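You operate a simulated robot arm through the tools that you are given. There is no shell and no other tool.

The job below is to be done with a simulated robot arm. You get a single attempt, and the scene is never put back.

## Task
Fetch the dish from the wide drawer, tare it and scoop in about 10 g of purple mica.
Fine: within 1 g, the drawer shut, the scoop back where it lay. Set down upright: weighing scoop.
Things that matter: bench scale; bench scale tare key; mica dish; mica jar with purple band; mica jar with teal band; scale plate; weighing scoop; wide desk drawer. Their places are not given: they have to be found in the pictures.

It is judged by the outcome, as a careful person would: the job done as asked, and still so three seconds after it is handed in. It fails if anything else is knocked over, pushed out of place, dropped, spilled or broken.

## Robot
A 6-joint arm with a two-finger gripper, fixed in place. Base frame: the origin is on the floor under the middle of its stand, x ahead of it, y to its left, z up. Lengths are in m, angles in degrees, forces in N, time in s.
With the tool pointing down near the work surface it reaches from about 0.24 to 0.7 m from the base axis. Its first joint turns from -166.0 to 166.0 degrees. Payload 3.18 kg.
Tool frame: the origin (TCP) lies between the finger pads and is the grasp point; the fingertips stand 0.03 m ahead of it; z points along the fingers, y is the line along which they close. The gripper opens to 0.144 m; its body begins 0.103 m behind the TCP.
Orientation is that of the tool frame in the base frame, as [roll, pitch, yaw] about the fixed x, y, z axes, in that order (R = Rz(yaw) Ry(pitch) Rx(roll)). With the fingers straight down and closing along the base's y, the tool's x points along the base's -x, its y along +y and its z along -z.

## Interface
- The arm moves only by the tool arm_command. Its argument "rows" is a list of rows, each a list of 7 numbers: the turn, a rotation vector about the tool's x, y, z in units of 60 degrees (1.0 is 60 degrees), then the shift along the tool's x, y, z in units of 150 mm (1.0 is 150 mm), then the closure, from 0 (fully open) to 1 (shut). In form: [[rx, ry, rz, x, y, z, jaw], ...]. A call has 1 to 20 rows; each row is the pose to reach, as a shift and turn from the pose commanded when the call began, along the tool's axes at that moment. A call with a number of a shift or a turn outside -1 to 1 is refused whole. Rows are played at 5 a second. More than 0.05 m and 8.6 degrees between two rows, or a gripper value outside its range, and nothing of the call is played. Where a pose cannot be reached the arm comes as near as it can. A force on the tool above 50 N (or 10 N above the force at the start of the call, whichever is more), or a blocked arm, ends the call early, and 0.2 s more pass. Each finger travels about 0.1867 m/s and halts on what it meets, pressing with about 39 N; the grip force reading is that of the motor and also rises with nothing between the fingers. The clock runs only during rows and for 0.2 s after the last one: add rows that repeat a pose to give the fingers time. It gives the time, the measured TCP pose, the force on the tool (base axes), the opening and the grip force at its end, in the units of the frame above (readings bear some noise), with the torque about the TCP (base axes, N m) and any sound that the robot's microphone picked up, and new pictures: "show" is both (left out), scene, wrist or none.
- Cameras (640 x 400 px; columns grow to the right, rows downward): "scene" is fixed at [0.3888, -0.5166, 1.4868]; the picture's right is [1.00, 0.04, 0.00], its down [0.03, -0.64, -0.76] and it looks along [-0.03, 0.76, -0.65] (base axes); focal length 352 px, centre (320, 200). "wrist" rides on the gripper at [0.076, 0.016, -0.143] in the tool frame; the picture's right is [-0.21, 0.98, 0.00], its down [-0.84, -0.18, -0.51] and it looks along [-0.50, -0.11, 0.86] (tool axes); focal length 218 px, centre (320, 200).
- measure_at(camera, pixels): for up to 12 pixels [column, row] of the newest picture of that camera ("zoom" is the newest enlarged one), the place [x, y, z] in the base frame of the surface seen there, good to about 0.002 m, but the place of the scene camera against the robot may be out by one fixed shift of up to 0.025 m in any direction. No time passes.
- zoom(camera, box): a new picture of the part [left, top, right, bottom] of that camera's present view, enlarged. No time passes.
- finish_job(): hands the job in; it is judged then, once.

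Leave the gripper open and the arm clear of the work at the hand-in unless told otherwise.

The tools are called after "Emit:" by a JSON object that holds its "fn" and its "kwargs". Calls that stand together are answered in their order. arm_command: Moves the arm, as the interface text tells. Its arguments: {"type":"object","properties":{"rows":{"type":"array"},"show":{"type":"string","enum":["both","scene","wrist","none"]}},"required":["rows"]} The other tools are called the same way: measure_at (camera, pixels) gives the place of the surface under pixels of a picture; zoom (camera, box) takes an enlarged picture of a part of a camera's view; finish_job () hands the job in.

At the start:

```text
t: 0.0
tool_pos: [0.272, 0.2343, 1.0104]
tcp_rot: [-180.0, 0.0, -179.9]
ft_force: [0.3, 0.1, 0.8]
moment: [0.0, 0.01, -0.01]
grip_width: 0.1439
grip_force: 0.0
```

scene: 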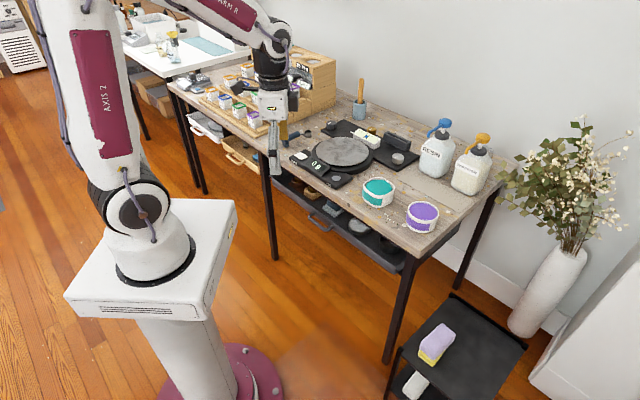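
wrist: 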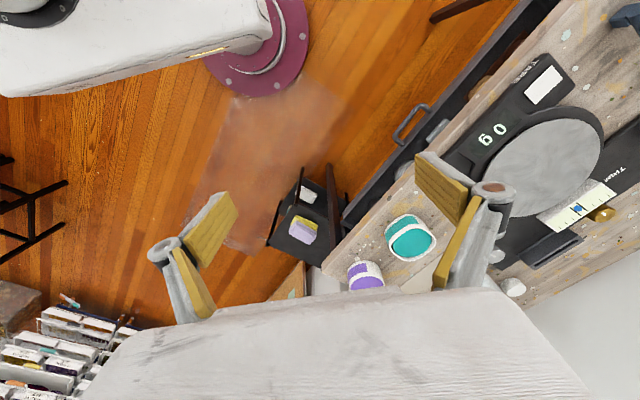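

I see the bench with a scale in the middle, a teal jar and a purple jar near its right end, and a wide drawer under the bench that looks partly open. I'll enlarge several parts of the scene picture to look at the details.

Emit:
{"fn": "zoom", "kwargs": {"camera": "scene", "box": [260, 100, 460, 225]}}

Emit:
{"fn": "zoom", "kwargs": {"camera": "scene", "box": [260, 160, 460, 285]}}

Emit:
{"fn": "zoom", "kwargs": {"camera": "scene", "box": [160, 50, 360, 175]}}

Emit:
{"fn": "zoom", "kwargs": {"camera": "wrist", "box": [320, 0, 640, 300]}}

```text
3.20 times, centred on (360, 162) of scene
```

zoom: 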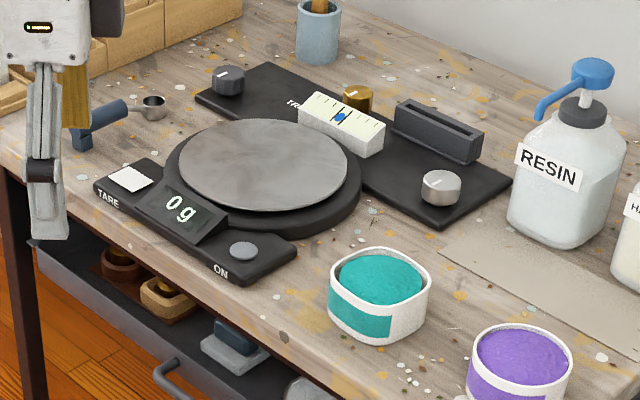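

```text
3.20 times, centred on (360, 222) of scene
```

zoom: 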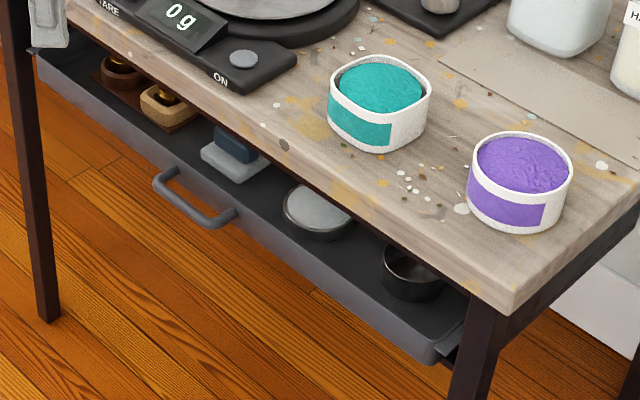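

```text
3.20 times, centred on (260, 112) of scene
```

zoom: 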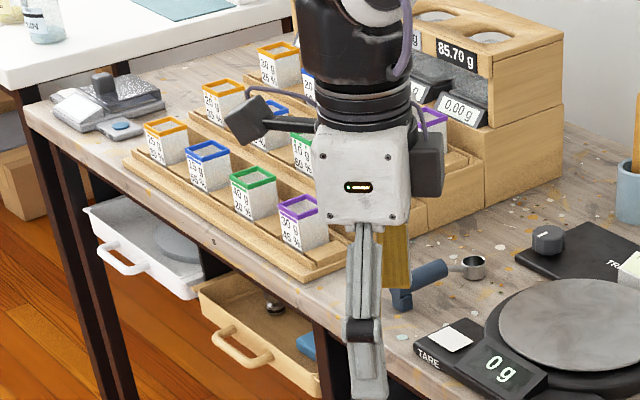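

```text
1.33 times, centred on (480, 150) of wrist
```

zoom: 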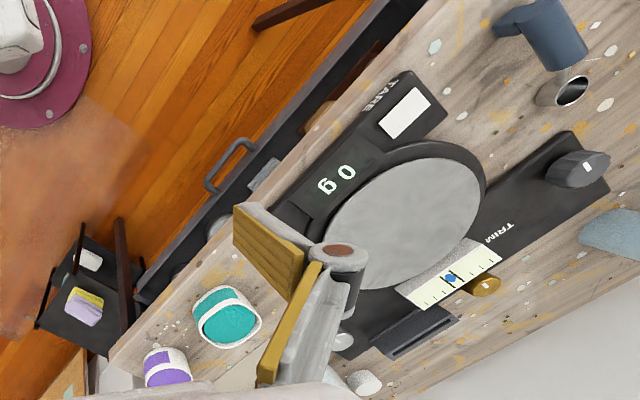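

The drawer under the bench is partly open. It holds a dark dish at about (388,247) and a grey round item at about (358,226). Next I'll measure places in both pictures so I can compare the scene camera's shift against the wrist camera.

Emit:
{"fn": "measure_at", "kwargs": {"camera": "scene", "pixels": [[345, 150], [303, 156], [335, 178], [378, 187], [422, 212], [389, 247], [358, 226], [321, 221], [404, 265], [308, 132], [290, 133], [430, 240]]}}

Emit:
{"fn": "measure_at", "kwargs": {"camera": "wrist", "pixels": [[540, 165], [544, 85], [410, 240], [368, 283], [412, 120], [603, 67], [580, 25], [335, 265], [505, 90], [610, 45], [635, 100], [400, 265]]}}

```text
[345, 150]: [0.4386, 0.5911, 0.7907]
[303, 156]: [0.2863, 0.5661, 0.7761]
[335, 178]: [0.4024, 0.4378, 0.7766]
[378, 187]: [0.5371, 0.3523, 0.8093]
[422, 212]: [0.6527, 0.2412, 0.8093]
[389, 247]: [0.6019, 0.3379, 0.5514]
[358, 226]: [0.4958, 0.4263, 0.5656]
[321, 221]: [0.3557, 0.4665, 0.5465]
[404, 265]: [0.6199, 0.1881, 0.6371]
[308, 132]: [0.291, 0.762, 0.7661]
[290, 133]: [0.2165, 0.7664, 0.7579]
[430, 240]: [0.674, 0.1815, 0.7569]
```

```text
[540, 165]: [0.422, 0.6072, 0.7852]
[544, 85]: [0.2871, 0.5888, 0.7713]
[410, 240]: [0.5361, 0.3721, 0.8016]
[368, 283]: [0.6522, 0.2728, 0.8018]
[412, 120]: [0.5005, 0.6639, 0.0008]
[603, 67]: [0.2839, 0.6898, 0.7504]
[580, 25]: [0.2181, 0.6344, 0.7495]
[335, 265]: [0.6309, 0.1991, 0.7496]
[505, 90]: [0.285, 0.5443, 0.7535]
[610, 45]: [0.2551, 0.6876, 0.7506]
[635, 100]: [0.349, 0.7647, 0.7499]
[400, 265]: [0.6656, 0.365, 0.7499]
```

The bench top reads z≈0.750 from the wrist camera. The scene camera reads about 0.02 low in y and 0.007 high in z. Next I'll enlarge the drawer region and measure it.

Emit:
{"fn": "zoom", "kwargs": {"camera": "scene", "box": [300, 200, 420, 275]}}

Emit:
{"fn": "measure_at", "kwargs": {"camera": "zoom", "pixels": [[100, 130], [60, 90], [120, 160], [260, 60], [310, 130], [440, 240], [400, 250], [510, 240], [440, 190], [540, 330], [150, 150], [330, 255]]}}

```text
5.33 times, centred on (360, 238) of scene
```

zoom: 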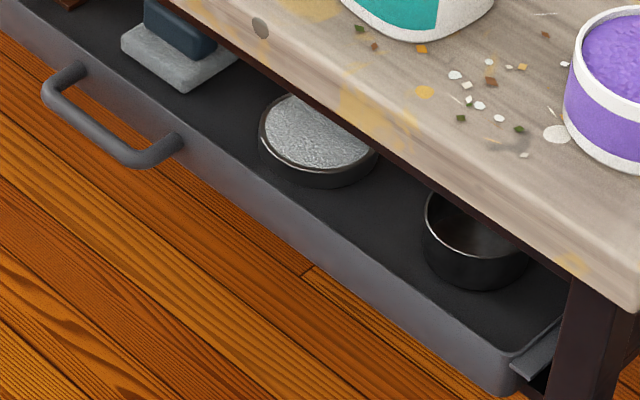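

```text
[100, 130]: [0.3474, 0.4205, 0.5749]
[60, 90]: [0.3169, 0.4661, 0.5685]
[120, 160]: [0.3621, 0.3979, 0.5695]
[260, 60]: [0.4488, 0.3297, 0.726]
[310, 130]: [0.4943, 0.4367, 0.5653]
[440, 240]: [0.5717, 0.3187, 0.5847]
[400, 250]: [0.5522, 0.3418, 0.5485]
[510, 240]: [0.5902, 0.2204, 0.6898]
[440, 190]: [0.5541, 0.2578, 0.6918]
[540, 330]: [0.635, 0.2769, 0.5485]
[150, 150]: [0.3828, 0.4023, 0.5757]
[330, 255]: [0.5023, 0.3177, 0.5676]
```

The dish looks like the dark open round cup at zoom (475,245). I'll measure the bench edge, drawer rim and handle more densely to find their directions.

Emit:
{"fn": "measure_at", "kwargs": {"camera": "zoom", "pixels": [[213, 170], [300, 232], [400, 302], [490, 360], [45, 100], [70, 72], [80, 120], [145, 160], [175, 140], [425, 200], [475, 285], [525, 265]]}}

Emit:
{"fn": "measure_at", "kwargs": {"camera": "scene", "pixels": [[200, 105], [230, 127], [262, 148], [300, 178], [340, 206], [380, 233], [410, 255], [427, 255], [460, 225], [500, 180], [480, 160], [440, 135]]}}

```text
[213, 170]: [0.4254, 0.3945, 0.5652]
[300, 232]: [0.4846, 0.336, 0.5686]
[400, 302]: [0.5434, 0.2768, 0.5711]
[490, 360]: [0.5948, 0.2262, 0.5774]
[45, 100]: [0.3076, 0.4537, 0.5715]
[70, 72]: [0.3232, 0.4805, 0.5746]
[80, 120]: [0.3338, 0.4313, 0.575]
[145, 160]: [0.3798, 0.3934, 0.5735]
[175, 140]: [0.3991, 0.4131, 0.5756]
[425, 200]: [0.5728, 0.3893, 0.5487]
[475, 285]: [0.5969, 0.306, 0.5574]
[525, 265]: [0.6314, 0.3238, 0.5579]
```

```text
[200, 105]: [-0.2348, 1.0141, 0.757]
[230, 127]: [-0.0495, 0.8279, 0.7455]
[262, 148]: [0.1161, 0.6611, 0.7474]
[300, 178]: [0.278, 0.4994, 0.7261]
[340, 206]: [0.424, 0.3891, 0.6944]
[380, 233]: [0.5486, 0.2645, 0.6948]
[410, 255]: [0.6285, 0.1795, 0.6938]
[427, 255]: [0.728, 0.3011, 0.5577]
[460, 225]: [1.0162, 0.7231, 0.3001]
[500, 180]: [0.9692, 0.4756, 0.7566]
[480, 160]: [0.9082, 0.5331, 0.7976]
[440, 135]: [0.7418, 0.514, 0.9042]
```

The bench front edge runs at 45° (x+y≈0.80 true). The drawer front sits slightly behind it (x+y≈0.84), so the drawer is shut, and I was only seeing its contents through the gap. I need to open it by the handle. First I'll look at the fingers and measure their size.

Emit:
{"fn": "zoom", "kwargs": {"camera": "wrist", "box": [130, 140, 530, 390]}}

Emit:
{"fn": "measure_at", "kwargs": {"camera": "wrist", "pixels": [[230, 195], [215, 195], [175, 250], [155, 250], [210, 310], [185, 315], [190, 240], [420, 160], [460, 215], [440, 280], [490, 190], [470, 150]]}}

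Emit:
{"fn": "zoom", "kwargs": {"camera": "scene", "box": [220, 60, 320, 180]}}

```text
1.60 times, centred on (330, 265) of wrist
```

zoom: 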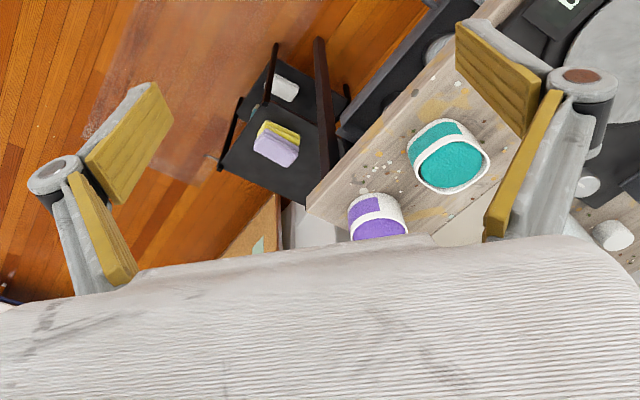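

```text
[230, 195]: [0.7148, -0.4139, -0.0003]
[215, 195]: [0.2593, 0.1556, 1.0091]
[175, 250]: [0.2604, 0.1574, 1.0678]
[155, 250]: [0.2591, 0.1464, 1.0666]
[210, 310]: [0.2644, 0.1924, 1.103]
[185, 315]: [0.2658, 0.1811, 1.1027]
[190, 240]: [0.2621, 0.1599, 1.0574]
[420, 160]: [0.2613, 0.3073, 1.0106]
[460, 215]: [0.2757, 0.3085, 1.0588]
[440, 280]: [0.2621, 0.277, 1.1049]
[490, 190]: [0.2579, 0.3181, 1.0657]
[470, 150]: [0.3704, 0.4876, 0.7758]
```

```text
3.33 times, centred on (270, 120) of scene
```

zoom: 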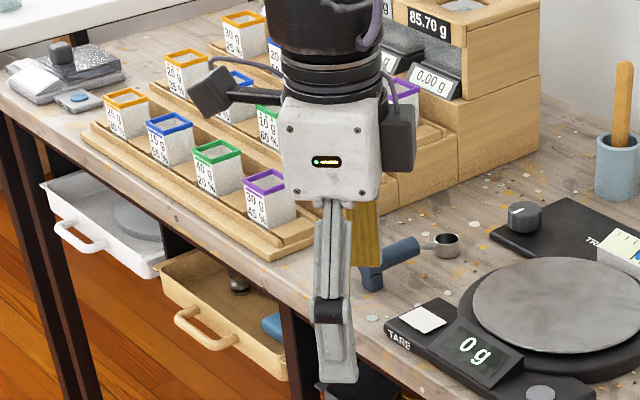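

The fingers are about 26 mm wide and the gripper is open. The bench edge overhangs the drawer handle, so I need a closer look before touching anything. I'll move the wrist camera left and back at height to see the scoop, scale and drawer.

Emit:
{"fn": "arm_command", "kwargs": {"rows": [[0, 0, 0, 0.2, 0.25, 0, 0], [0, 0, 0, 0.4, 0.5, 0, 0], [0, 0, 0, 0.6, 0.75, 0, 0], [0, 0, 0, 0.8, 1.0, 0, 0]], "show": "none"}}

Emit:
{"fn": "arm_command", "kwargs": {"rows": [[0, 0, 0, 0.17, 0.2, 0, 0], [0, 0, 0, 0.34, 0.4, 0, 0], [0, 0, 0, 0.34, 0.4, 0, 0]], "show": "both"}}

```text
t: 1.0
tool_pos: [0.1507, 0.383, 1.0115]
tcp_rot: [179.8, 0.1, -180.0]
ft_force: [-0.9, -1.3, 0.0]
moment: [0.0, 0.0, 0.01]
grip_width: 0.144
grip_force: 0.0
```

```text
t: 1.8
tool_pos: [0.099, 0.4394, 0.9975]
tcp_rot: [179.5, -0.1, 180.0]
ft_force: [-0.2, -0.3, -0.4]
moment: [0.03, -0.06, 0.01]
grip_width: 0.1445
grip_force: 0.0
out of reach, approached as far as the arm can: row 1, 2, 3
```

scene: 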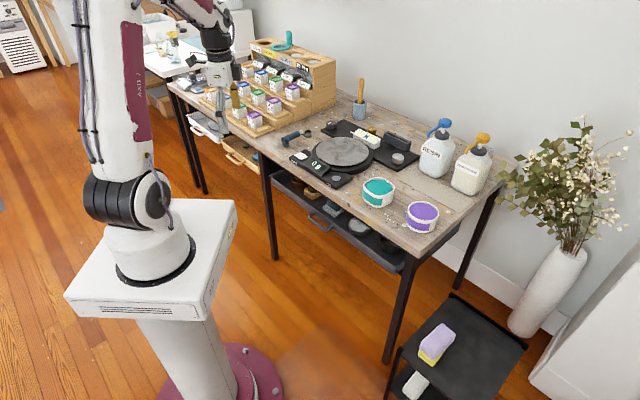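
wrist: 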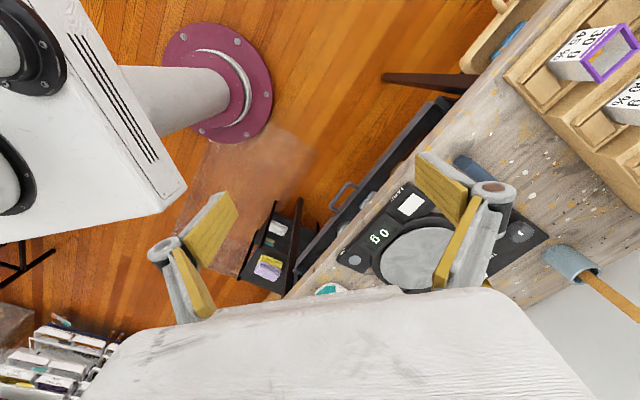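

The arm stopped near r≈0.45 because its reach is shorter at this height. The scene view now shows the scoop clearly at about (297,136), so I'll zoom there and on the scale.

Emit:
{"fn": "zoom", "kwargs": {"camera": "scene", "box": [265, 115, 345, 165]}}

Emit:
{"fn": "measure_at", "kwargs": {"camera": "zoom", "pixels": [[150, 190], [180, 180], [215, 160], [260, 140], [300, 125], [335, 115], [335, 130], [350, 105], [165, 230], [150, 170], [320, 105], [360, 125]]}}

```text
8.00 times, centred on (305, 140) of scene
```

zoom: 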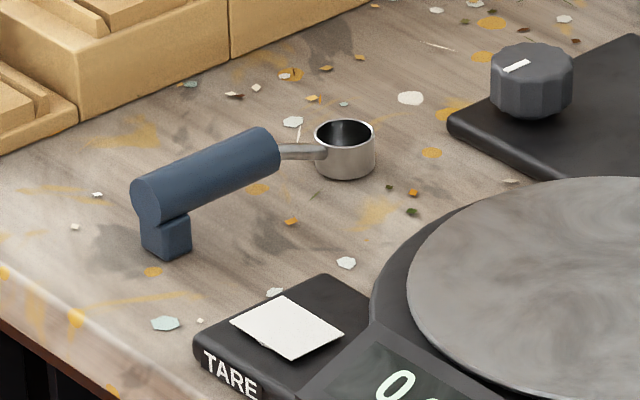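

```text
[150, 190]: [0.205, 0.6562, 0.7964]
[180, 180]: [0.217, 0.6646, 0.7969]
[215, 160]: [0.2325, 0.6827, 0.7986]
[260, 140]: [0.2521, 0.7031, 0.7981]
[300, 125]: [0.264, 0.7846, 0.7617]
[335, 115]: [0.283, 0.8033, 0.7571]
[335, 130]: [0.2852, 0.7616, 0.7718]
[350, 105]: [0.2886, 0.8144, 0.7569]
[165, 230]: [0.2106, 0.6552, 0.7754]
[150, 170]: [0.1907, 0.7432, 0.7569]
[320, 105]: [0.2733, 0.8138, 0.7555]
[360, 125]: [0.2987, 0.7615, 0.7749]
```

The scoop is a blue horizontal handle (top z≈0.79) with a small metal cup, pointing away from the bench front. I'll move to a viewing pose in front of the drawer handle, at about (0.267,0.369,0.80). On the way I'll turn the tool 45° so the closing line is square to the drawer front.

Emit:
{"fn": "arm_command", "kwargs": {"rows": [[0, 0, 0, -0.187, -0.078, 0.22, 0], [0, 0, 0, -0.373, -0.156, 0.44, 0], [0, 0, 0, -0.56, -0.233, 0.66, 0]], "show": "none"}}

Emit:
{"fn": "arm_command", "kwargs": {"rows": [[0, 0, 0.125, -0.093, -0.039, 0.11, 0], [0, 0, 0.25, -0.187, -0.078, 0.22, 0], [0, 0, 0.375, -0.28, -0.117, 0.33, 0], [0, 0, 0.5, -0.373, -0.156, 0.44, 0], [0, 0, 0.625, -0.467, -0.195, 0.55, 0], [0, 0, 0.75, -0.56, -0.233, 0.66, 0], [0, 0, 0.75, -0.56, -0.233, 0.66, 0]], "show": "both"}}

```text
t: 2.6
tool_pos: [0.1843, 0.4038, 0.9]
tcp_rot: [179.9, 0.0, -179.9]
ft_force: [0.5, -0.4, -0.3]
moment: [-0.02, 0.02, 0.0]
grip_width: 0.1439
grip_force: 0.0
```

```text
t: 4.2
tool_pos: [0.2684, 0.3684, 0.8011]
tcp_rot: [179.9, 0.0, 134.9]
ft_force: [0.7, -0.7, 0.3]
moment: [0.02, 0.0, -0.02]
grip_width: 0.1439
grip_force: 0.1
```

scene: 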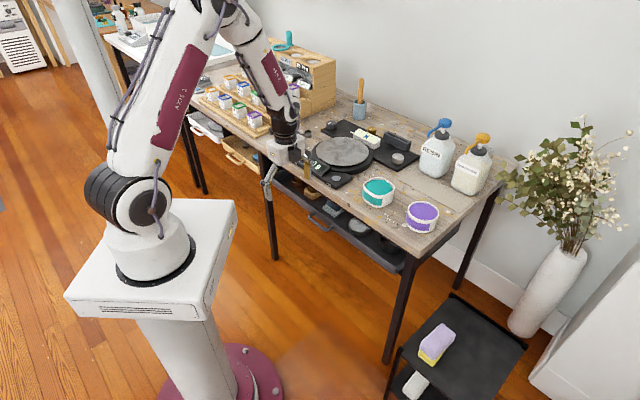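
wrist: 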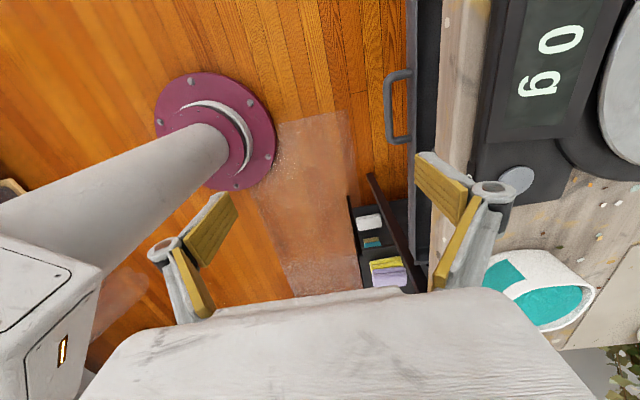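

The wrist picture now shows the drawer handle as a U-bar at about columns 385-412, rows 70-140. The bench edge is right of it at column ~440. I'll measure both with the wrist camera.

Emit:
{"fn": "measure_at", "kwargs": {"camera": "wrist", "pixels": [[388, 85], [388, 105], [388, 125], [400, 73], [400, 139], [410, 50], [411, 160], [416, 105], [425, 105], [440, 105], [445, 50], [438, 150]]}}

Emit:
{"fn": "zoom", "kwargs": {"camera": "wrist", "box": [350, 30, 510, 190]}}

```text
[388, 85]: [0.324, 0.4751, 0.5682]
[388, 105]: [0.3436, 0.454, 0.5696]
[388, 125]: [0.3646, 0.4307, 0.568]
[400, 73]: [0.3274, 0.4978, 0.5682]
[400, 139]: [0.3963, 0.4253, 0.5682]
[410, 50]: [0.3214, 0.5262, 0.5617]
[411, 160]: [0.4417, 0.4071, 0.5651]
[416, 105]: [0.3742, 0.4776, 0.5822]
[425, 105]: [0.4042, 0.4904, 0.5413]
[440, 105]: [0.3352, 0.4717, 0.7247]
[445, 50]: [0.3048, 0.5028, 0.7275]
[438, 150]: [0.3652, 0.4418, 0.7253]
```

```text
2.50 times, centred on (430, 110) of wrist
```

zoom: 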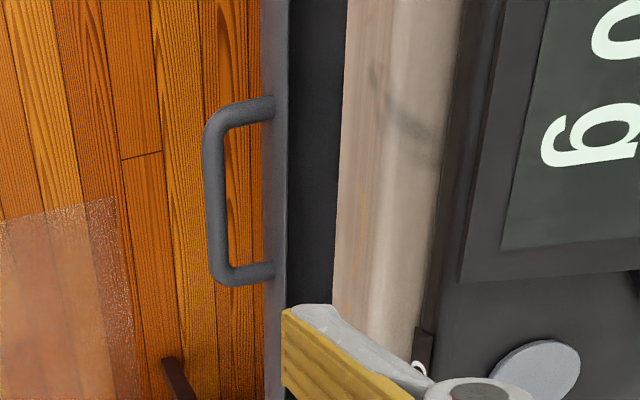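

Wrist measurements:
- Handle bar: n=(x+y)/√2≈0.57, z≈0.565, with its middle at t≈-0.07.
- Drawer front: n≈0.600, top z≈0.582.
- Bench edge: n≈0.571.

The bench overhangs, so I'll tilt the tool 60° outward and come at the bar from the front. First I'll tilt and lower well in front of the bench.

Emit:
{"fn": "arm_command", "kwargs": {"rows": [[-0.125, 0, 0, 0, -0.01, 0.1, 0], [-0.25, 0, 0, 0, -0.02, 0.2, 0], [-0.375, 0, 0, 0, -0.03, 0.3, 0], [-0.5, 0, 0, 0, -0.04, 0.4, 0], [-0.625, 0, 0, 0, -0.05, 0.5, 0], [-0.75, 0, 0, 0, -0.06, 0.6, 0], [-0.875, 0, 0, 0, -0.07, 0.7, 0.2], [-1.0, 0, 0, 0, -0.07, 0.8, 0.4], [-1.0, 0, 0, 0, -0.07, 0.8, 0.5]], "show": "both"}}

```text
t: 6.4
tool_pos: [0.2811, 0.42, 0.7047]
tcp_rot: [112.1, -3.5, 135.5]
ft_force: [0.0, 0.6, 0.3]
moment: [0.01, -0.02, 0.0]
grip_width: 0.0722
grip_force: 0.2
out of reach, approached as far as the arm can: row 2, 3
stopped in row 9: the arm was blocked; the commanded pose is now the measured one
```

scene: 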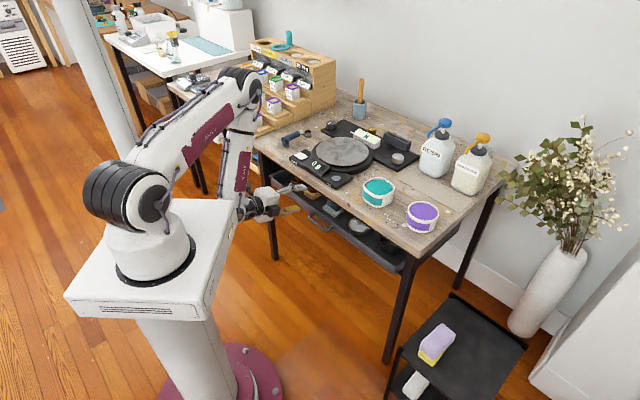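
wrist: 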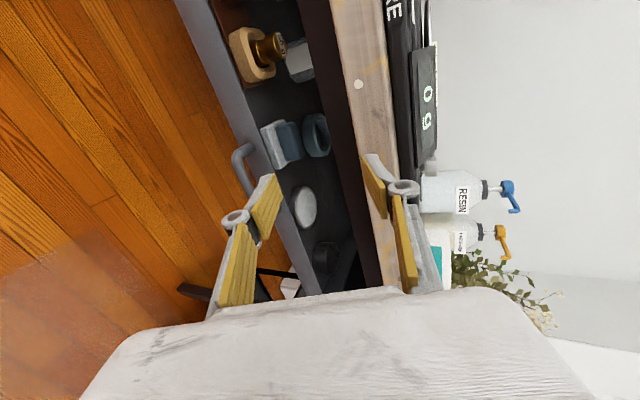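

The arm was blocked in the last row. The wrist looks close to the pedestal's top box at scene (235,205), so I'll zoom in and measure there before moving.

Emit:
{"fn": "zoom", "kwargs": {"camera": "scene", "box": [180, 140, 340, 240]}}

Emit:
{"fn": "measure_at", "kwargs": {"camera": "scene", "pixels": [[232, 206], [205, 300], [75, 290], [220, 215], [205, 312], [264, 205], [250, 208], [240, 190], [285, 210], [228, 240]]}}

```text
4.00 times, centred on (260, 190) of scene
```

zoom: 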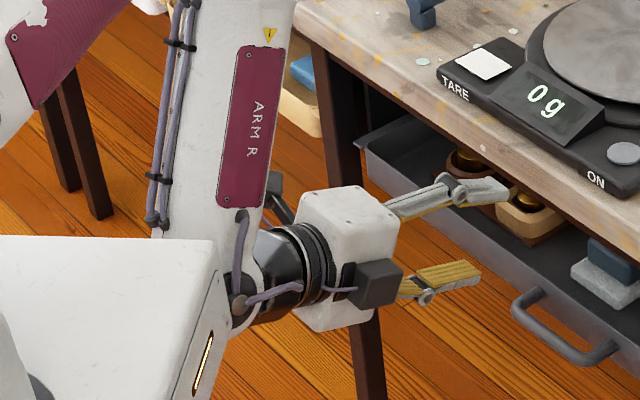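

```text
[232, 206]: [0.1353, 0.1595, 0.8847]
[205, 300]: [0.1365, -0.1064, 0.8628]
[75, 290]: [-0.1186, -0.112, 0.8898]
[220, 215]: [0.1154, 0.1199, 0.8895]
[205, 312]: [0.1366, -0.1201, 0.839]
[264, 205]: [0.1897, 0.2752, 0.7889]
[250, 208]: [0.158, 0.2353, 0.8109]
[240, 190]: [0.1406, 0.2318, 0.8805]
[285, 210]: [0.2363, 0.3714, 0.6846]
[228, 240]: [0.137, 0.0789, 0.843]
```

The pedestal box (top z≈0.88, corner near n≈0.21) was touching the wrist, so I must keep the wrist farther out. The wrist view does show the drawer contents, so I'll zoom and measure the dish and neighbours before backing off.

Emit:
{"fn": "zoom", "kwargs": {"camera": "wrist", "box": [180, 0, 420, 300]}}

Emit:
{"fn": "measure_at", "kwargs": {"camera": "wrist", "pixels": [[305, 207], [325, 250], [318, 255], [333, 248], [325, 265], [283, 145], [315, 135], [255, 160], [245, 180], [237, 158], [270, 190], [330, 180]]}}

```text
1.33 times, centred on (300, 150) of wrist
```

zoom: 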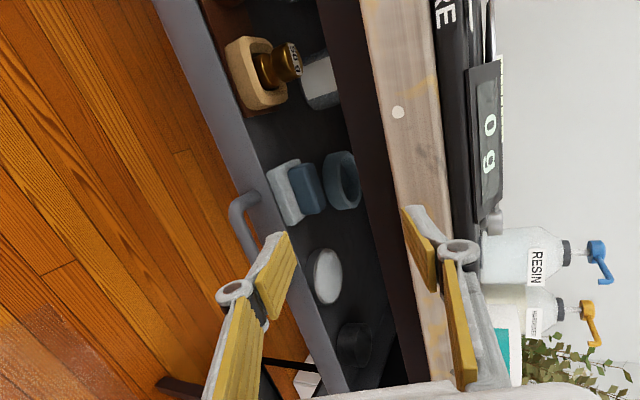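

```text
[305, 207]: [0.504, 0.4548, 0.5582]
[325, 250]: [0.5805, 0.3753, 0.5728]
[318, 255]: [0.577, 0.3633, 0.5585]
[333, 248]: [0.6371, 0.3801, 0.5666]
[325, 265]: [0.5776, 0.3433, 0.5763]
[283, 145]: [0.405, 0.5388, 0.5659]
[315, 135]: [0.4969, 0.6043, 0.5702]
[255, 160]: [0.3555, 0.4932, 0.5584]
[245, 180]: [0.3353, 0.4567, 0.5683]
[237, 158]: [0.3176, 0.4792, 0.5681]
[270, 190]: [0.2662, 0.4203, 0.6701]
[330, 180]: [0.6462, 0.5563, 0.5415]
```

The open dark dish is at about (0.60,0.37), roughly 8 cm behind the drawer front. I'll back the wrist out from the pedestal, set the tilt to about 55°, and move to a standoff about 7 cm in front of the handle.

Emit:
{"fn": "arm_command", "kwargs": {"rows": [[0.08, 0, 0, 0, 0.075, 0.185, 0.55], [0.15, -0.015, -0.025, -0.111, -0.197, 0.296, 0.55], [0.215, -0.03, -0.051, -0.217, -0.433, 0.319, 0.55], [0.215, -0.03, -0.051, -0.223, -0.559, 0.269, 0.55], [0.215, -0.03, -0.051, -0.223, -0.559, 0.269, 0.55]], "show": "both"}}

```text
t: 7.6
tool_pos: [0.3037, 0.4034, 0.6091]
tcp_rot: [125.2, 0.1, 135.3]
ft_force: [-0.6, 0.4, -1.0]
moment: [0.0, 0.0, 0.0]
grip_width: 0.0647
grip_force: 0.1
```

scene: 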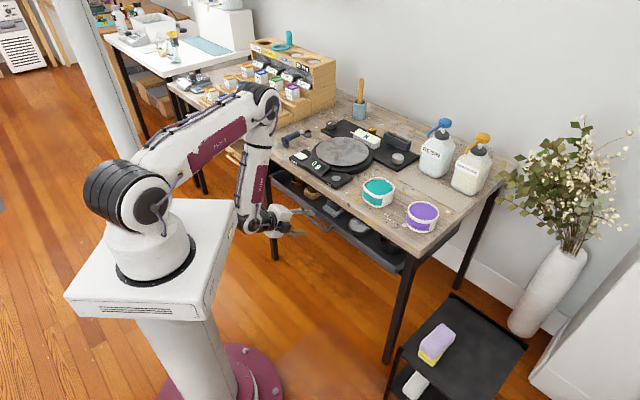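
wrist: 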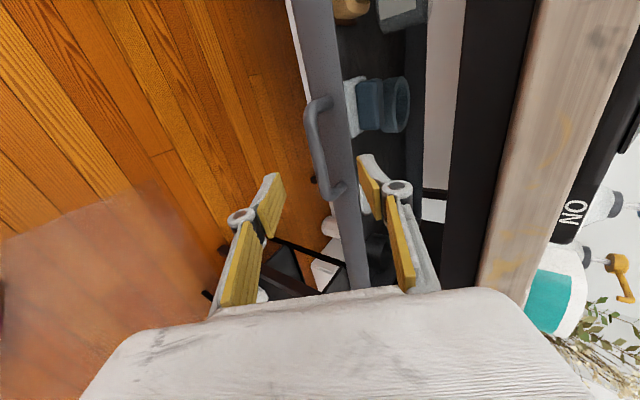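

I'm at the standoff with clean forces. The handle bar is seen at about (313,145), and the fingers straddle where it will come. I'll measure the bar to fine-tune.

Emit:
{"fn": "measure_at", "kwargs": {"camera": "wrist", "pixels": [[312, 130], [315, 145], [318, 160], [321, 172], [326, 187], [322, 145], [308, 145], [335, 192], [325, 98], [345, 150], [350, 200], [338, 140]]}}

Emit:
{"fn": "zoom", "kwargs": {"camera": "wrist", "box": [240, 60, 440, 260]}}

```text
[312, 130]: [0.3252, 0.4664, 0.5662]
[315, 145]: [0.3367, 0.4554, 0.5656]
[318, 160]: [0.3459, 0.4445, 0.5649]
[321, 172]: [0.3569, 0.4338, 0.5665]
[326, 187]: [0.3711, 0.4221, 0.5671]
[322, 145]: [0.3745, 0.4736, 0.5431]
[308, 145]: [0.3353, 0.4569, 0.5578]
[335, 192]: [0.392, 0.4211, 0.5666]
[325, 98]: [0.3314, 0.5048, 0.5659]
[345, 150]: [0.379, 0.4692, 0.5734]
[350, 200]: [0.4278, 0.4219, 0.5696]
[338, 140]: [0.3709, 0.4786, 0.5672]
```

```text
2.00 times, centred on (340, 160) of wrist
```

zoom: 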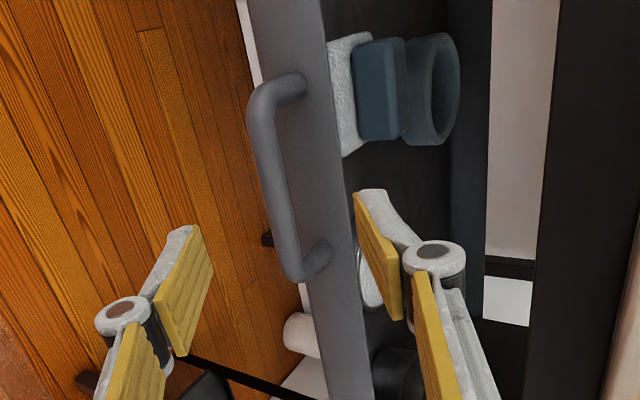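

The bar's centre is near n≈0.565, z≈0.562, and the panel front is at n≈0.600. I'll narrow the jaws to about 5 cm and advance 62 mm along the tool axis, so the bar sits between the fingers near their tips.

Emit:
{"fn": "arm_command", "kwargs": {"rows": [[0, 0, 0, 0, -0.003, 0.1, 0.65], [0, 0, 0, 0, -0.006, 0.22, 0.65], [0, 0, 0, 0, -0.009, 0.32, 0.65], [0, 0, 0, 0, -0.011, 0.415, 0.65], [0, 0, 0, 0, -0.011, 0.415, 0.65]], "show": "both"}}

```text
t: 8.8
tool_pos: [0.3383, 0.439, 0.5725]
tcp_rot: [125.1, 0.2, 135.3]
ft_force: [-0.1, 0.6, 0.5]
moment: [0.0, -0.01, 0.02]
grip_width: 0.0503
grip_force: 0.0
```

scene: 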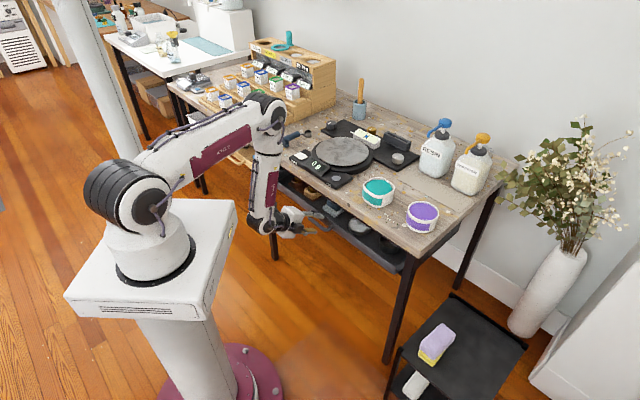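
wrist: 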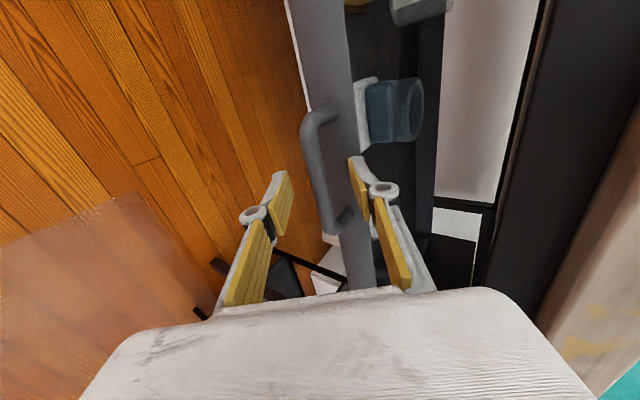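

The bar now passes between the finger tips at about (318,170), centred, with no contact force. I'll close on it.

Emit:
{"fn": "arm_command", "kwargs": {"rows": [[0, 0, 0, 0, -0.011, 0.0, 0.8], [0, 0, 0, 0, 0, 0, 1.0], [0, 0, 0, 0, 0, 0, 1.0], [0, 0, 0, 0, 0, 0, 1.0]], "show": "wrist"}}

```text
t: 9.8
tool_pos: [0.3394, 0.4384, 0.5712]
tcp_rot: [125.2, 0.0, 135.2]
ft_force: [0.3, 0.2, -4.5]
moment: [-0.15, -0.15, 0.04]
grip_width: 0.0131
grip_force: 42.8
```

wrist: 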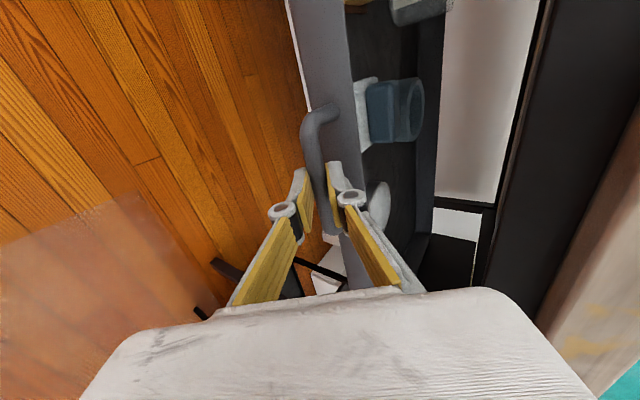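

The bar is gripped (width 13 mm, grip force 43 N). I'll pull the drawer straight out (−n) by 5 cm in small steps.

Emit:
{"fn": "arm_command", "kwargs": {"rows": [[0, 0, 0, 0, -0.038, -0.055, 1], [0, 0, 0, 0, -0.077, -0.109, 1], [0, 0, 0, 0, -0.115, -0.164, 1], [0, 0, 0, 0, -0.153, -0.218, 1], [0, 0, 0, 0, -0.191, -0.273, 1], [0, 0, 0, 0, -0.191, -0.273, 1]], "show": "both"}}

```text
t: 11.2
tool_pos: [0.3032, 0.4018, 0.5708]
tcp_rot: [125.2, 0.2, 135.4]
ft_force: [-6.1, 4.4, -4.4]
moment: [-0.08, -0.02, 0.15]
grip_width: 0.013
grip_force: 43.4
```

scene: 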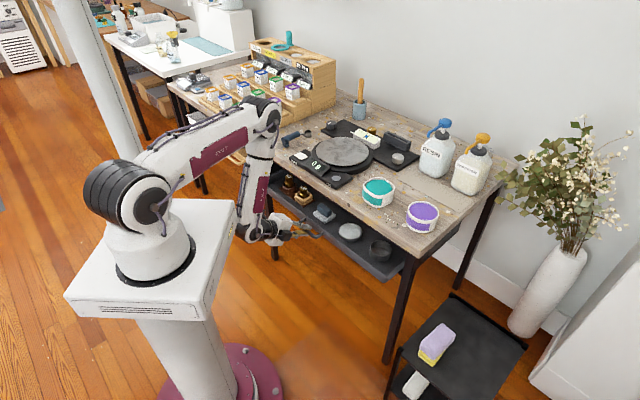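
wrist: 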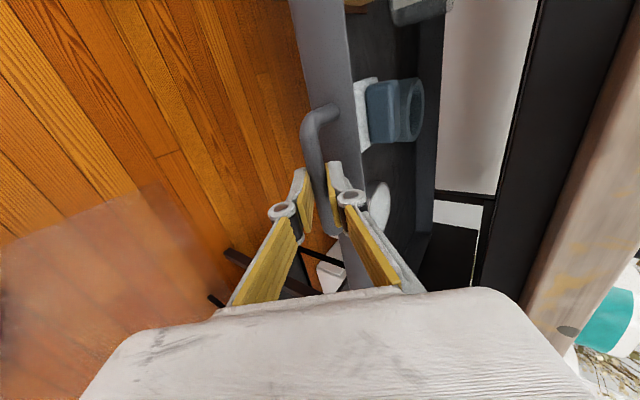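

The drawer slid 5 cm cleanly. I'll keep pulling another 9 cm while turning the tool towards vertical about the bar, from 55° to 20°, so the wrist stays clear of the pedestal.

Emit:
{"fn": "arm_command", "kwargs": {"rows": [[0.1, 0, 0, 0, -0.045, -0.082, 1], [0.2, 0, 0, 0, -0.09, -0.161, 1], [0.3, 0, 0, 0, -0.135, -0.24, 1], [0.4, 0, 0, 0, -0.181, -0.317, 1], [0.5, 0, 0, 0, -0.227, -0.393, 1], [0.583, 0, 0, 0, -0.275, -0.47, 1], [0.583, 0, 0, 0, -0.275, -0.47, 1]], "show": "both"}}

```text
t: 12.8
tool_pos: [0.2463, 0.343, 0.579]
tcp_rot: [160.4, 0.1, 135.3]
ft_force: [-6.4, 4.3, 0.3]
moment: [-0.25, -0.08, 0.33]
grip_width: 0.0131
grip_force: 42.6
```

scene: 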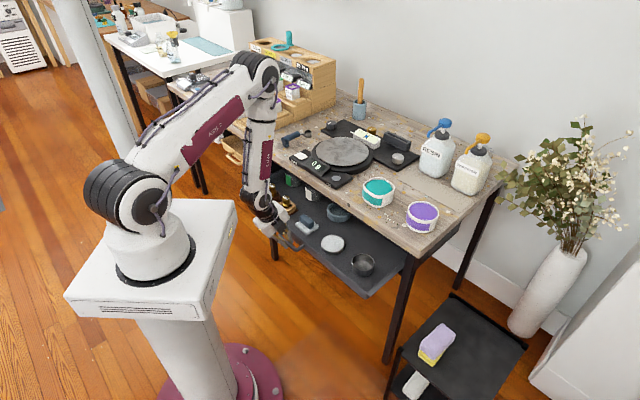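
wrist: 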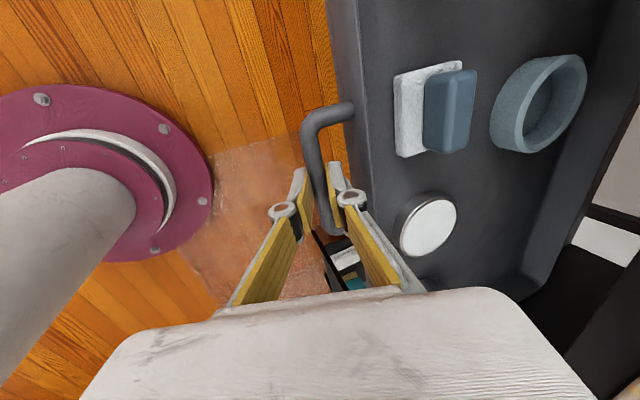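

The drawer is now open 14 cm and the dish shows at scene (363,263). I'll pull 5 cm more while coming nearly vertical, for room to reach it.

Emit:
{"fn": "arm_command", "kwargs": {"rows": [[0.063, 0, 0, 0, -0.07, -0.028, 1], [0.125, 0, 0, 0, -0.141, -0.055, 1], [0.19, 0, 0, 0, -0.211, -0.083, 1], [0.25, 0, 0, 0, -0.282, -0.11, 1], [0.25, 0, 0, 0, -0.282, -0.11, 1]], "show": "both"}}

```text
t: 14.0
tool_pos: [0.214, 0.3118, 0.5798]
tcp_rot: [175.3, 0.1, 135.2]
ft_force: [0.6, -0.1, -4.7]
moment: [-0.24, -0.19, 0.4]
grip_width: 0.0133
grip_force: 42.5
```

scene: 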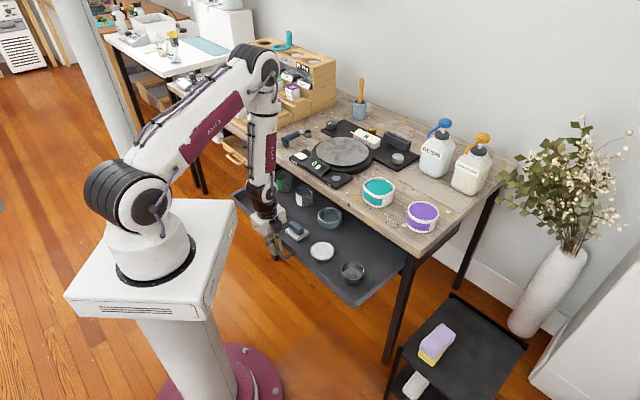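
wrist: 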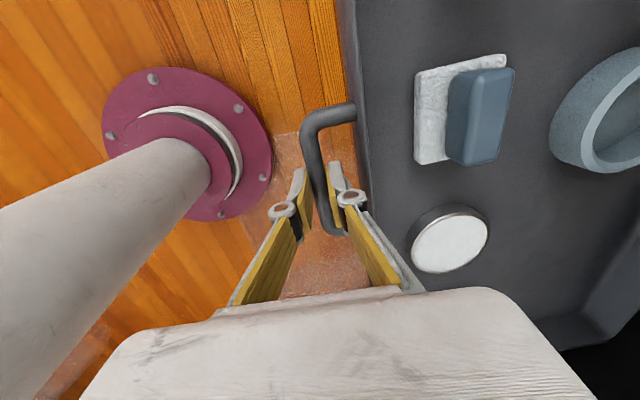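

The drawer is open about 19 cm. There is also a round bowl-like item at scene (330,217), so I'll zoom in to decide which item is the mica dish.

Emit:
{"fn": "zoom", "kwargs": {"camera": "scene", "box": [230, 170, 430, 310]}}

Emit:
{"fn": "zoom", "kwargs": {"camera": "scene", "box": [300, 195, 400, 295]}}

```text
2.86 times, centred on (330, 240) of scene
```

zoom: 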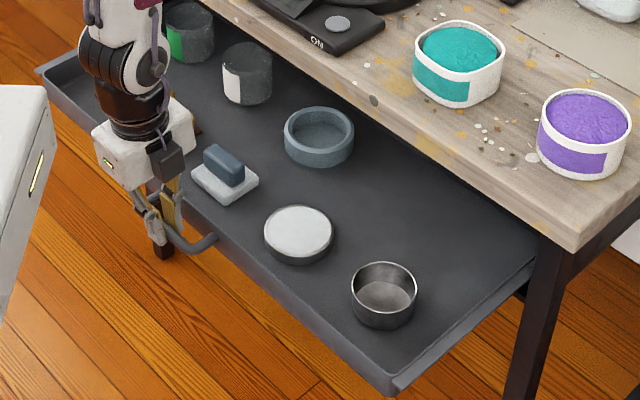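

```text
4.00 times, centred on (350, 245) of scene
```

zoom: 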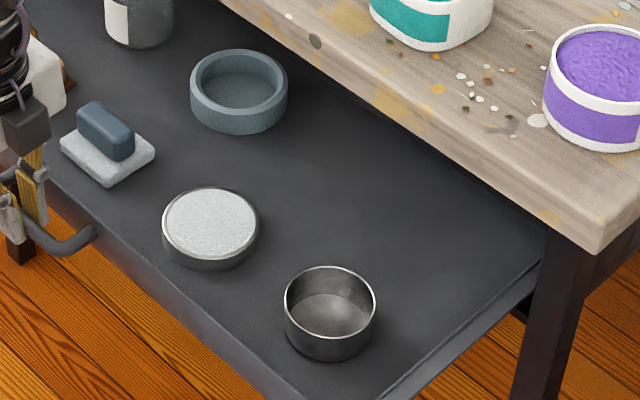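

The round items are a thin-walled steel dish, a thick-walled blue-grey ring-shaped bowl and a tin with a white top. I'll release the handle, go up and take a closer look with the wrist camera.

Emit:
{"fn": "arm_command", "kwargs": {"rows": [[0, 0, 0, 0, 0, 0, 0.75], [0, 0, 0, 0, 0, 0, 0.65], [0, 0, 0, 0, 0, 0, 0.65]], "show": "none"}}

Emit:
{"fn": "arm_command", "kwargs": {"rows": [[0, 0, 0, 0, 0, -0.1, 0.65], [0, 0, 0, 0, 0, -0.3, 0.65], [0, 0, 0, 0, 0, -0.6, 0.65], [0, 0, 0, 0, 0, -0.85, 0.5], [0, 0, 0, 0, 0, -1.0, 0.3], [0, 0, 0, 0, 0, -1.0, 0.3]], "show": "both"}}

```text
t: 14.8
tool_pos: [0.2154, 0.3119, 0.579]
tcp_rot: [175.0, 0.1, 135.3]
ft_force: [0.6, 0.5, -0.2]
moment: [-0.03, -0.01, 0.03]
grip_width: 0.0505
grip_force: 0.0
```

```text
t: 16.2
tool_pos: [0.2062, 0.3044, 0.7302]
tcp_rot: [175.2, 0.0, 135.3]
ft_force: [0.3, 0.1, -0.1]
moment: [-0.02, 0.04, 0.03]
grip_width: 0.1006
grip_force: 0.0
```

scene: 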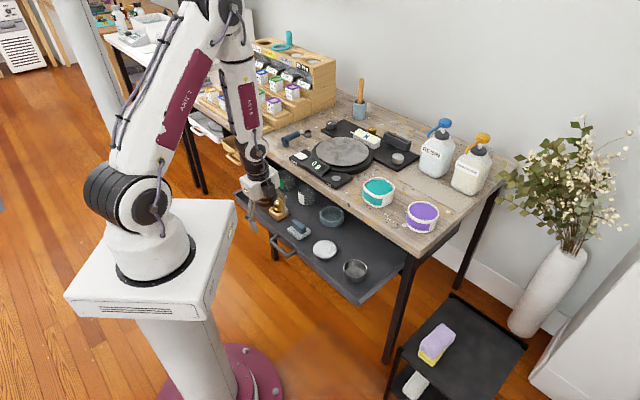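
wrist: 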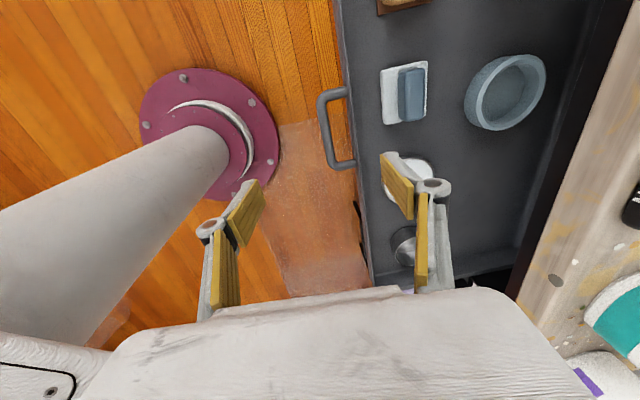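

The handle is released and the drawer stays open. Next I'll zoom on the steel dish in both cameras and measure its rim.

Emit:
{"fn": "zoom", "kwargs": {"camera": "scene", "box": [310, 195, 390, 295]}}

Emit:
{"fn": "measure_at", "kwargs": {"camera": "wrist", "pixels": [[398, 240], [405, 230], [405, 262], [395, 250], [392, 245], [338, 200], [340, 90], [505, 95], [470, 95], [540, 85], [505, 60], [345, 130]]}}

```text
4.00 times, centred on (350, 245) of scene
```

zoom: 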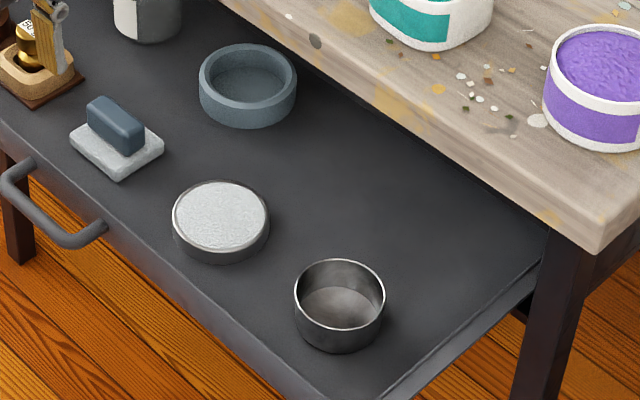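

```text
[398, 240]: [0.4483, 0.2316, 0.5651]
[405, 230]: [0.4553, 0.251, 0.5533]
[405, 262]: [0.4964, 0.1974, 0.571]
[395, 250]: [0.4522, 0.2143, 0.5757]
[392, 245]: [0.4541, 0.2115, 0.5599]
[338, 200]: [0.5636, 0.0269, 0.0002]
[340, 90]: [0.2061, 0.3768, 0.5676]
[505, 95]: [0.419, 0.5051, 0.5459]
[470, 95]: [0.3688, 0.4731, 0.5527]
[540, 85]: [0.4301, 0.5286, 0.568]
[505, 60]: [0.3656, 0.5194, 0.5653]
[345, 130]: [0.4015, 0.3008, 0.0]
```

The dish has shifted slightly compared with the earlier view, so the drawer may have drifted. I'll measure the dish rim and floor points in the zoom.

Emit:
{"fn": "measure_at", "kwargs": {"camera": "zoom", "pixels": [[297, 295], [383, 295], [340, 262], [340, 305], [340, 335], [310, 320], [372, 320], [305, 270], [375, 272], [340, 346], [100, 235], [250, 85]]}}

Emit:
{"fn": "zoom", "kwargs": {"camera": "wrist", "box": [330, 150, 550, 300]}}

```text
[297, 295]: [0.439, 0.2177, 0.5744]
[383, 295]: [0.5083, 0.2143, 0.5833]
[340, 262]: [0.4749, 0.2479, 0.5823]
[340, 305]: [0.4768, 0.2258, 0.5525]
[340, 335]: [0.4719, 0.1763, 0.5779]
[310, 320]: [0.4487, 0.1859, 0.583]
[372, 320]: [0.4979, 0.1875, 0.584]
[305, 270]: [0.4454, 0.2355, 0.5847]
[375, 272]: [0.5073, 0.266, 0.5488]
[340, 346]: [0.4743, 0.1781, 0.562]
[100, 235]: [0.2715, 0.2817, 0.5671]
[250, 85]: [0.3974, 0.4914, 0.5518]
```

```text
2.67 times, centred on (440, 225) of wrist
```

zoom: 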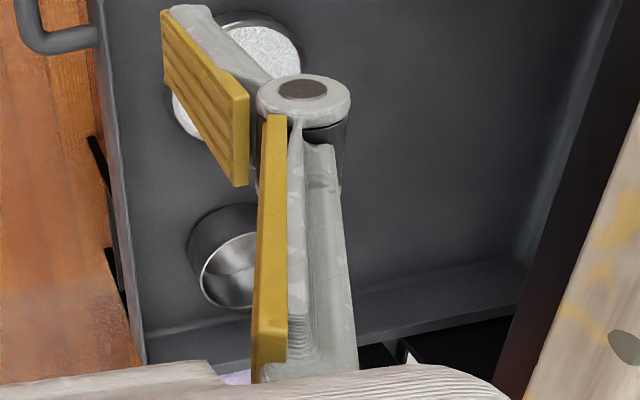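

The dish rim centre in scene coordinates is about (0.474,0.213), with radius 35 mm. I'll check the handle bar position now for drift, then compute the move above the dish.

Emit:
{"fn": "measure_at", "kwargs": {"camera": "wrist", "pixels": [[322, 110], [322, 130], [326, 150], [352, 120], [358, 180], [365, 60], [430, 270], [365, 240], [455, 270], [560, 230], [545, 260], [580, 130]]}}

```text
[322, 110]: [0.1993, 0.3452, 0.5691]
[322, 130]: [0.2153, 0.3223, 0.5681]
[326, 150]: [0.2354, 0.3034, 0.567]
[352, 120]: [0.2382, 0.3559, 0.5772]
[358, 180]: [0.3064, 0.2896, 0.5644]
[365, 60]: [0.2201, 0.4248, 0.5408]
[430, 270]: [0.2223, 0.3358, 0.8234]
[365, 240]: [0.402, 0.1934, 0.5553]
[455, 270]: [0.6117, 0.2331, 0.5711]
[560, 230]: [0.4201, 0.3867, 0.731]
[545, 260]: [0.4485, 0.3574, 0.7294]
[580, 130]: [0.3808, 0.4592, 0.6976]
```

The bar now reads n≈0.383, so the drawer moved back about 1 cm when I let go. That's still plenty open. I'll swing the gripper over towards the dish at height, turning the tool 90° so the camera faces the bench and the jaws close along it.

Emit:
{"fn": "arm_command", "kwargs": {"rows": [[0, 0, -0.125, -0.133, 0.067, 0.0, 0.3], [0, 0, -0.25, -0.267, 0.133, 0.0, 0.3], [0, 0, -0.375, -0.4, 0.2, 0.0, 0.25], [0, 0, -0.5, -0.533, 0.267, 0.0, 0.2], [0, 0, -0.625, -0.667, 0.333, 0.0, 0.2], [0, 0, -0.75, -0.8, 0.4, 0.0, 0.2], [0, 0, -0.75, -0.8, 0.4, 0.0, 0.2]], "show": "none"}}

Emit:
{"fn": "arm_command", "kwargs": {"rows": [[0, 0, -0.125, -0.141, -0.047, 0.0, 0.2], [0, 0, -0.25, -0.283, -0.094, 0.0, 0.2], [0, 0, -0.375, -0.425, -0.141, 0.0, 0.2], [0, 0, -0.5, -0.566, -0.189, 0.0, 0.2], [0, 0, -0.625, -0.708, -0.236, 0.0, 0.2], [0, 0, -0.75, -0.849, -0.283, 0.0, 0.2], [0, 0, -0.75, -0.849, -0.283, 0.0, 0.2]], "show": "both"}}

```text
t: 17.8
tool_pos: [0.333, 0.2617, 0.7341]
tcp_rot: [176.7, 3.5, -179.8]
ft_force: [0.0, 0.0, 0.6]
moment: [0.01, 0.0, 0.0]
grip_width: 0.1154
grip_force: 0.1
out of reach, approached as far as the arm can: row 3, 4
```

```text
t: 19.4
tool_pos: [0.4606, 0.2203, 0.7406]
tcp_rot: [-179.9, 4.9, -134.5]
ft_force: [-0.5, -0.3, -0.1]
moment: [0.0, 0.02, -0.02]
grip_width: 0.1154
grip_force: 0.0
```

scene: 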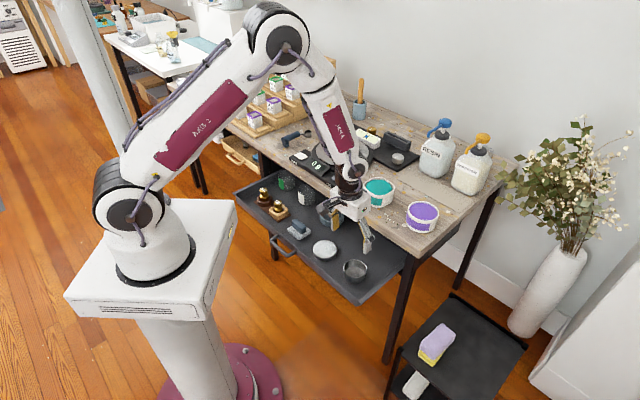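
wrist: 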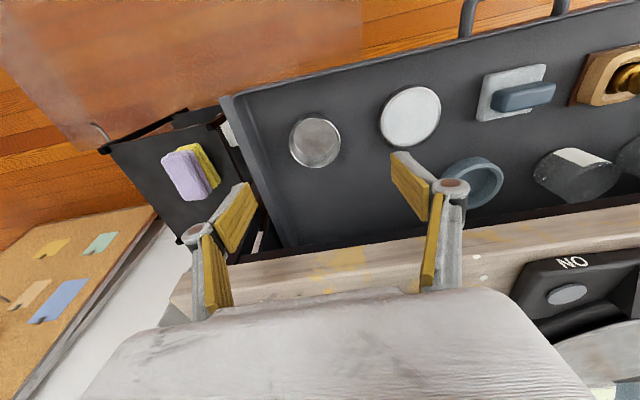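

The wrist camera now looks straight down on the steel dish at (315,140). I'll zoom to measure its rim and compare it with the blue-grey bowl.

Emit:
{"fn": "zoom", "kwargs": {"camera": "wrist", "box": [260, 80, 520, 240]}}

Emit:
{"fn": "measure_at", "kwargs": {"camera": "wrist", "pixels": [[291, 140], [340, 140], [315, 113], [315, 167], [315, 140], [297, 122], [333, 158], [470, 185], [470, 160], [500, 180], [380, 180], [300, 200]]}}

```text
2.46 times, centred on (390, 160) of wrist
```

zoom: 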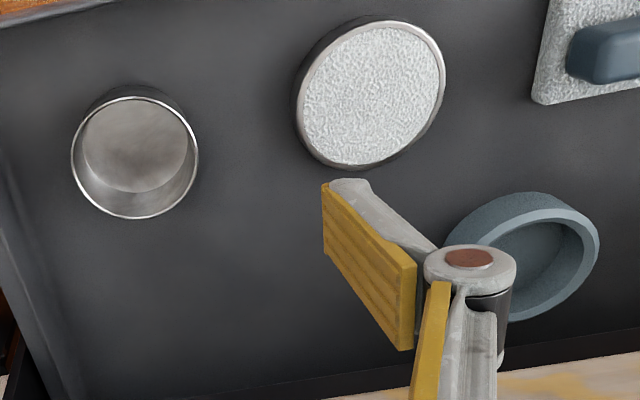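

```text
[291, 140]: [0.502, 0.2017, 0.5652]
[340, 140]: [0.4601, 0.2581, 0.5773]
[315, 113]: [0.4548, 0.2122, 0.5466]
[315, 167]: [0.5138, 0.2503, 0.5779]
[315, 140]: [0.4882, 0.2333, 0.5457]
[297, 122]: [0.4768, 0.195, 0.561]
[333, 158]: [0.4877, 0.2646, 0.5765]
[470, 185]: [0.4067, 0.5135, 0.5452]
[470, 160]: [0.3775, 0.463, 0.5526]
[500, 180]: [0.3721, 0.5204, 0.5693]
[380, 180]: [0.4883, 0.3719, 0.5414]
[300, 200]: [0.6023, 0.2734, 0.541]
```

The steel dish is empty and thin-walled, so it's clearly the weighing dish. The white-topped disc is filled and the blue-grey ring is a mould-like bowl. I'll measure the steel rim precisely on the zoom.

Emit:
{"fn": "measure_at", "kwargs": {"camera": "zoom", "pixels": [[74, 160], [196, 155], [135, 99], [135, 216], [92, 112], [178, 112], [92, 202], [180, 202], [135, 214], [197, 160], [75, 165], [170, 106]]}}

```text
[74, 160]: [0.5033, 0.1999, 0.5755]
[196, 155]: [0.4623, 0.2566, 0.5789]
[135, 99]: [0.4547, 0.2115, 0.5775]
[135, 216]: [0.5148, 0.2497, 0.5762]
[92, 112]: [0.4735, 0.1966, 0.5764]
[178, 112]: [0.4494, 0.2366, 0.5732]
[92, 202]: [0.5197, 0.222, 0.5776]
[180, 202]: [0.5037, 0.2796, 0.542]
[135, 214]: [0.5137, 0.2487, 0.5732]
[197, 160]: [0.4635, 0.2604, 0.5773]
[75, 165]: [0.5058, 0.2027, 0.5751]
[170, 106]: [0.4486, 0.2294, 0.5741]
```

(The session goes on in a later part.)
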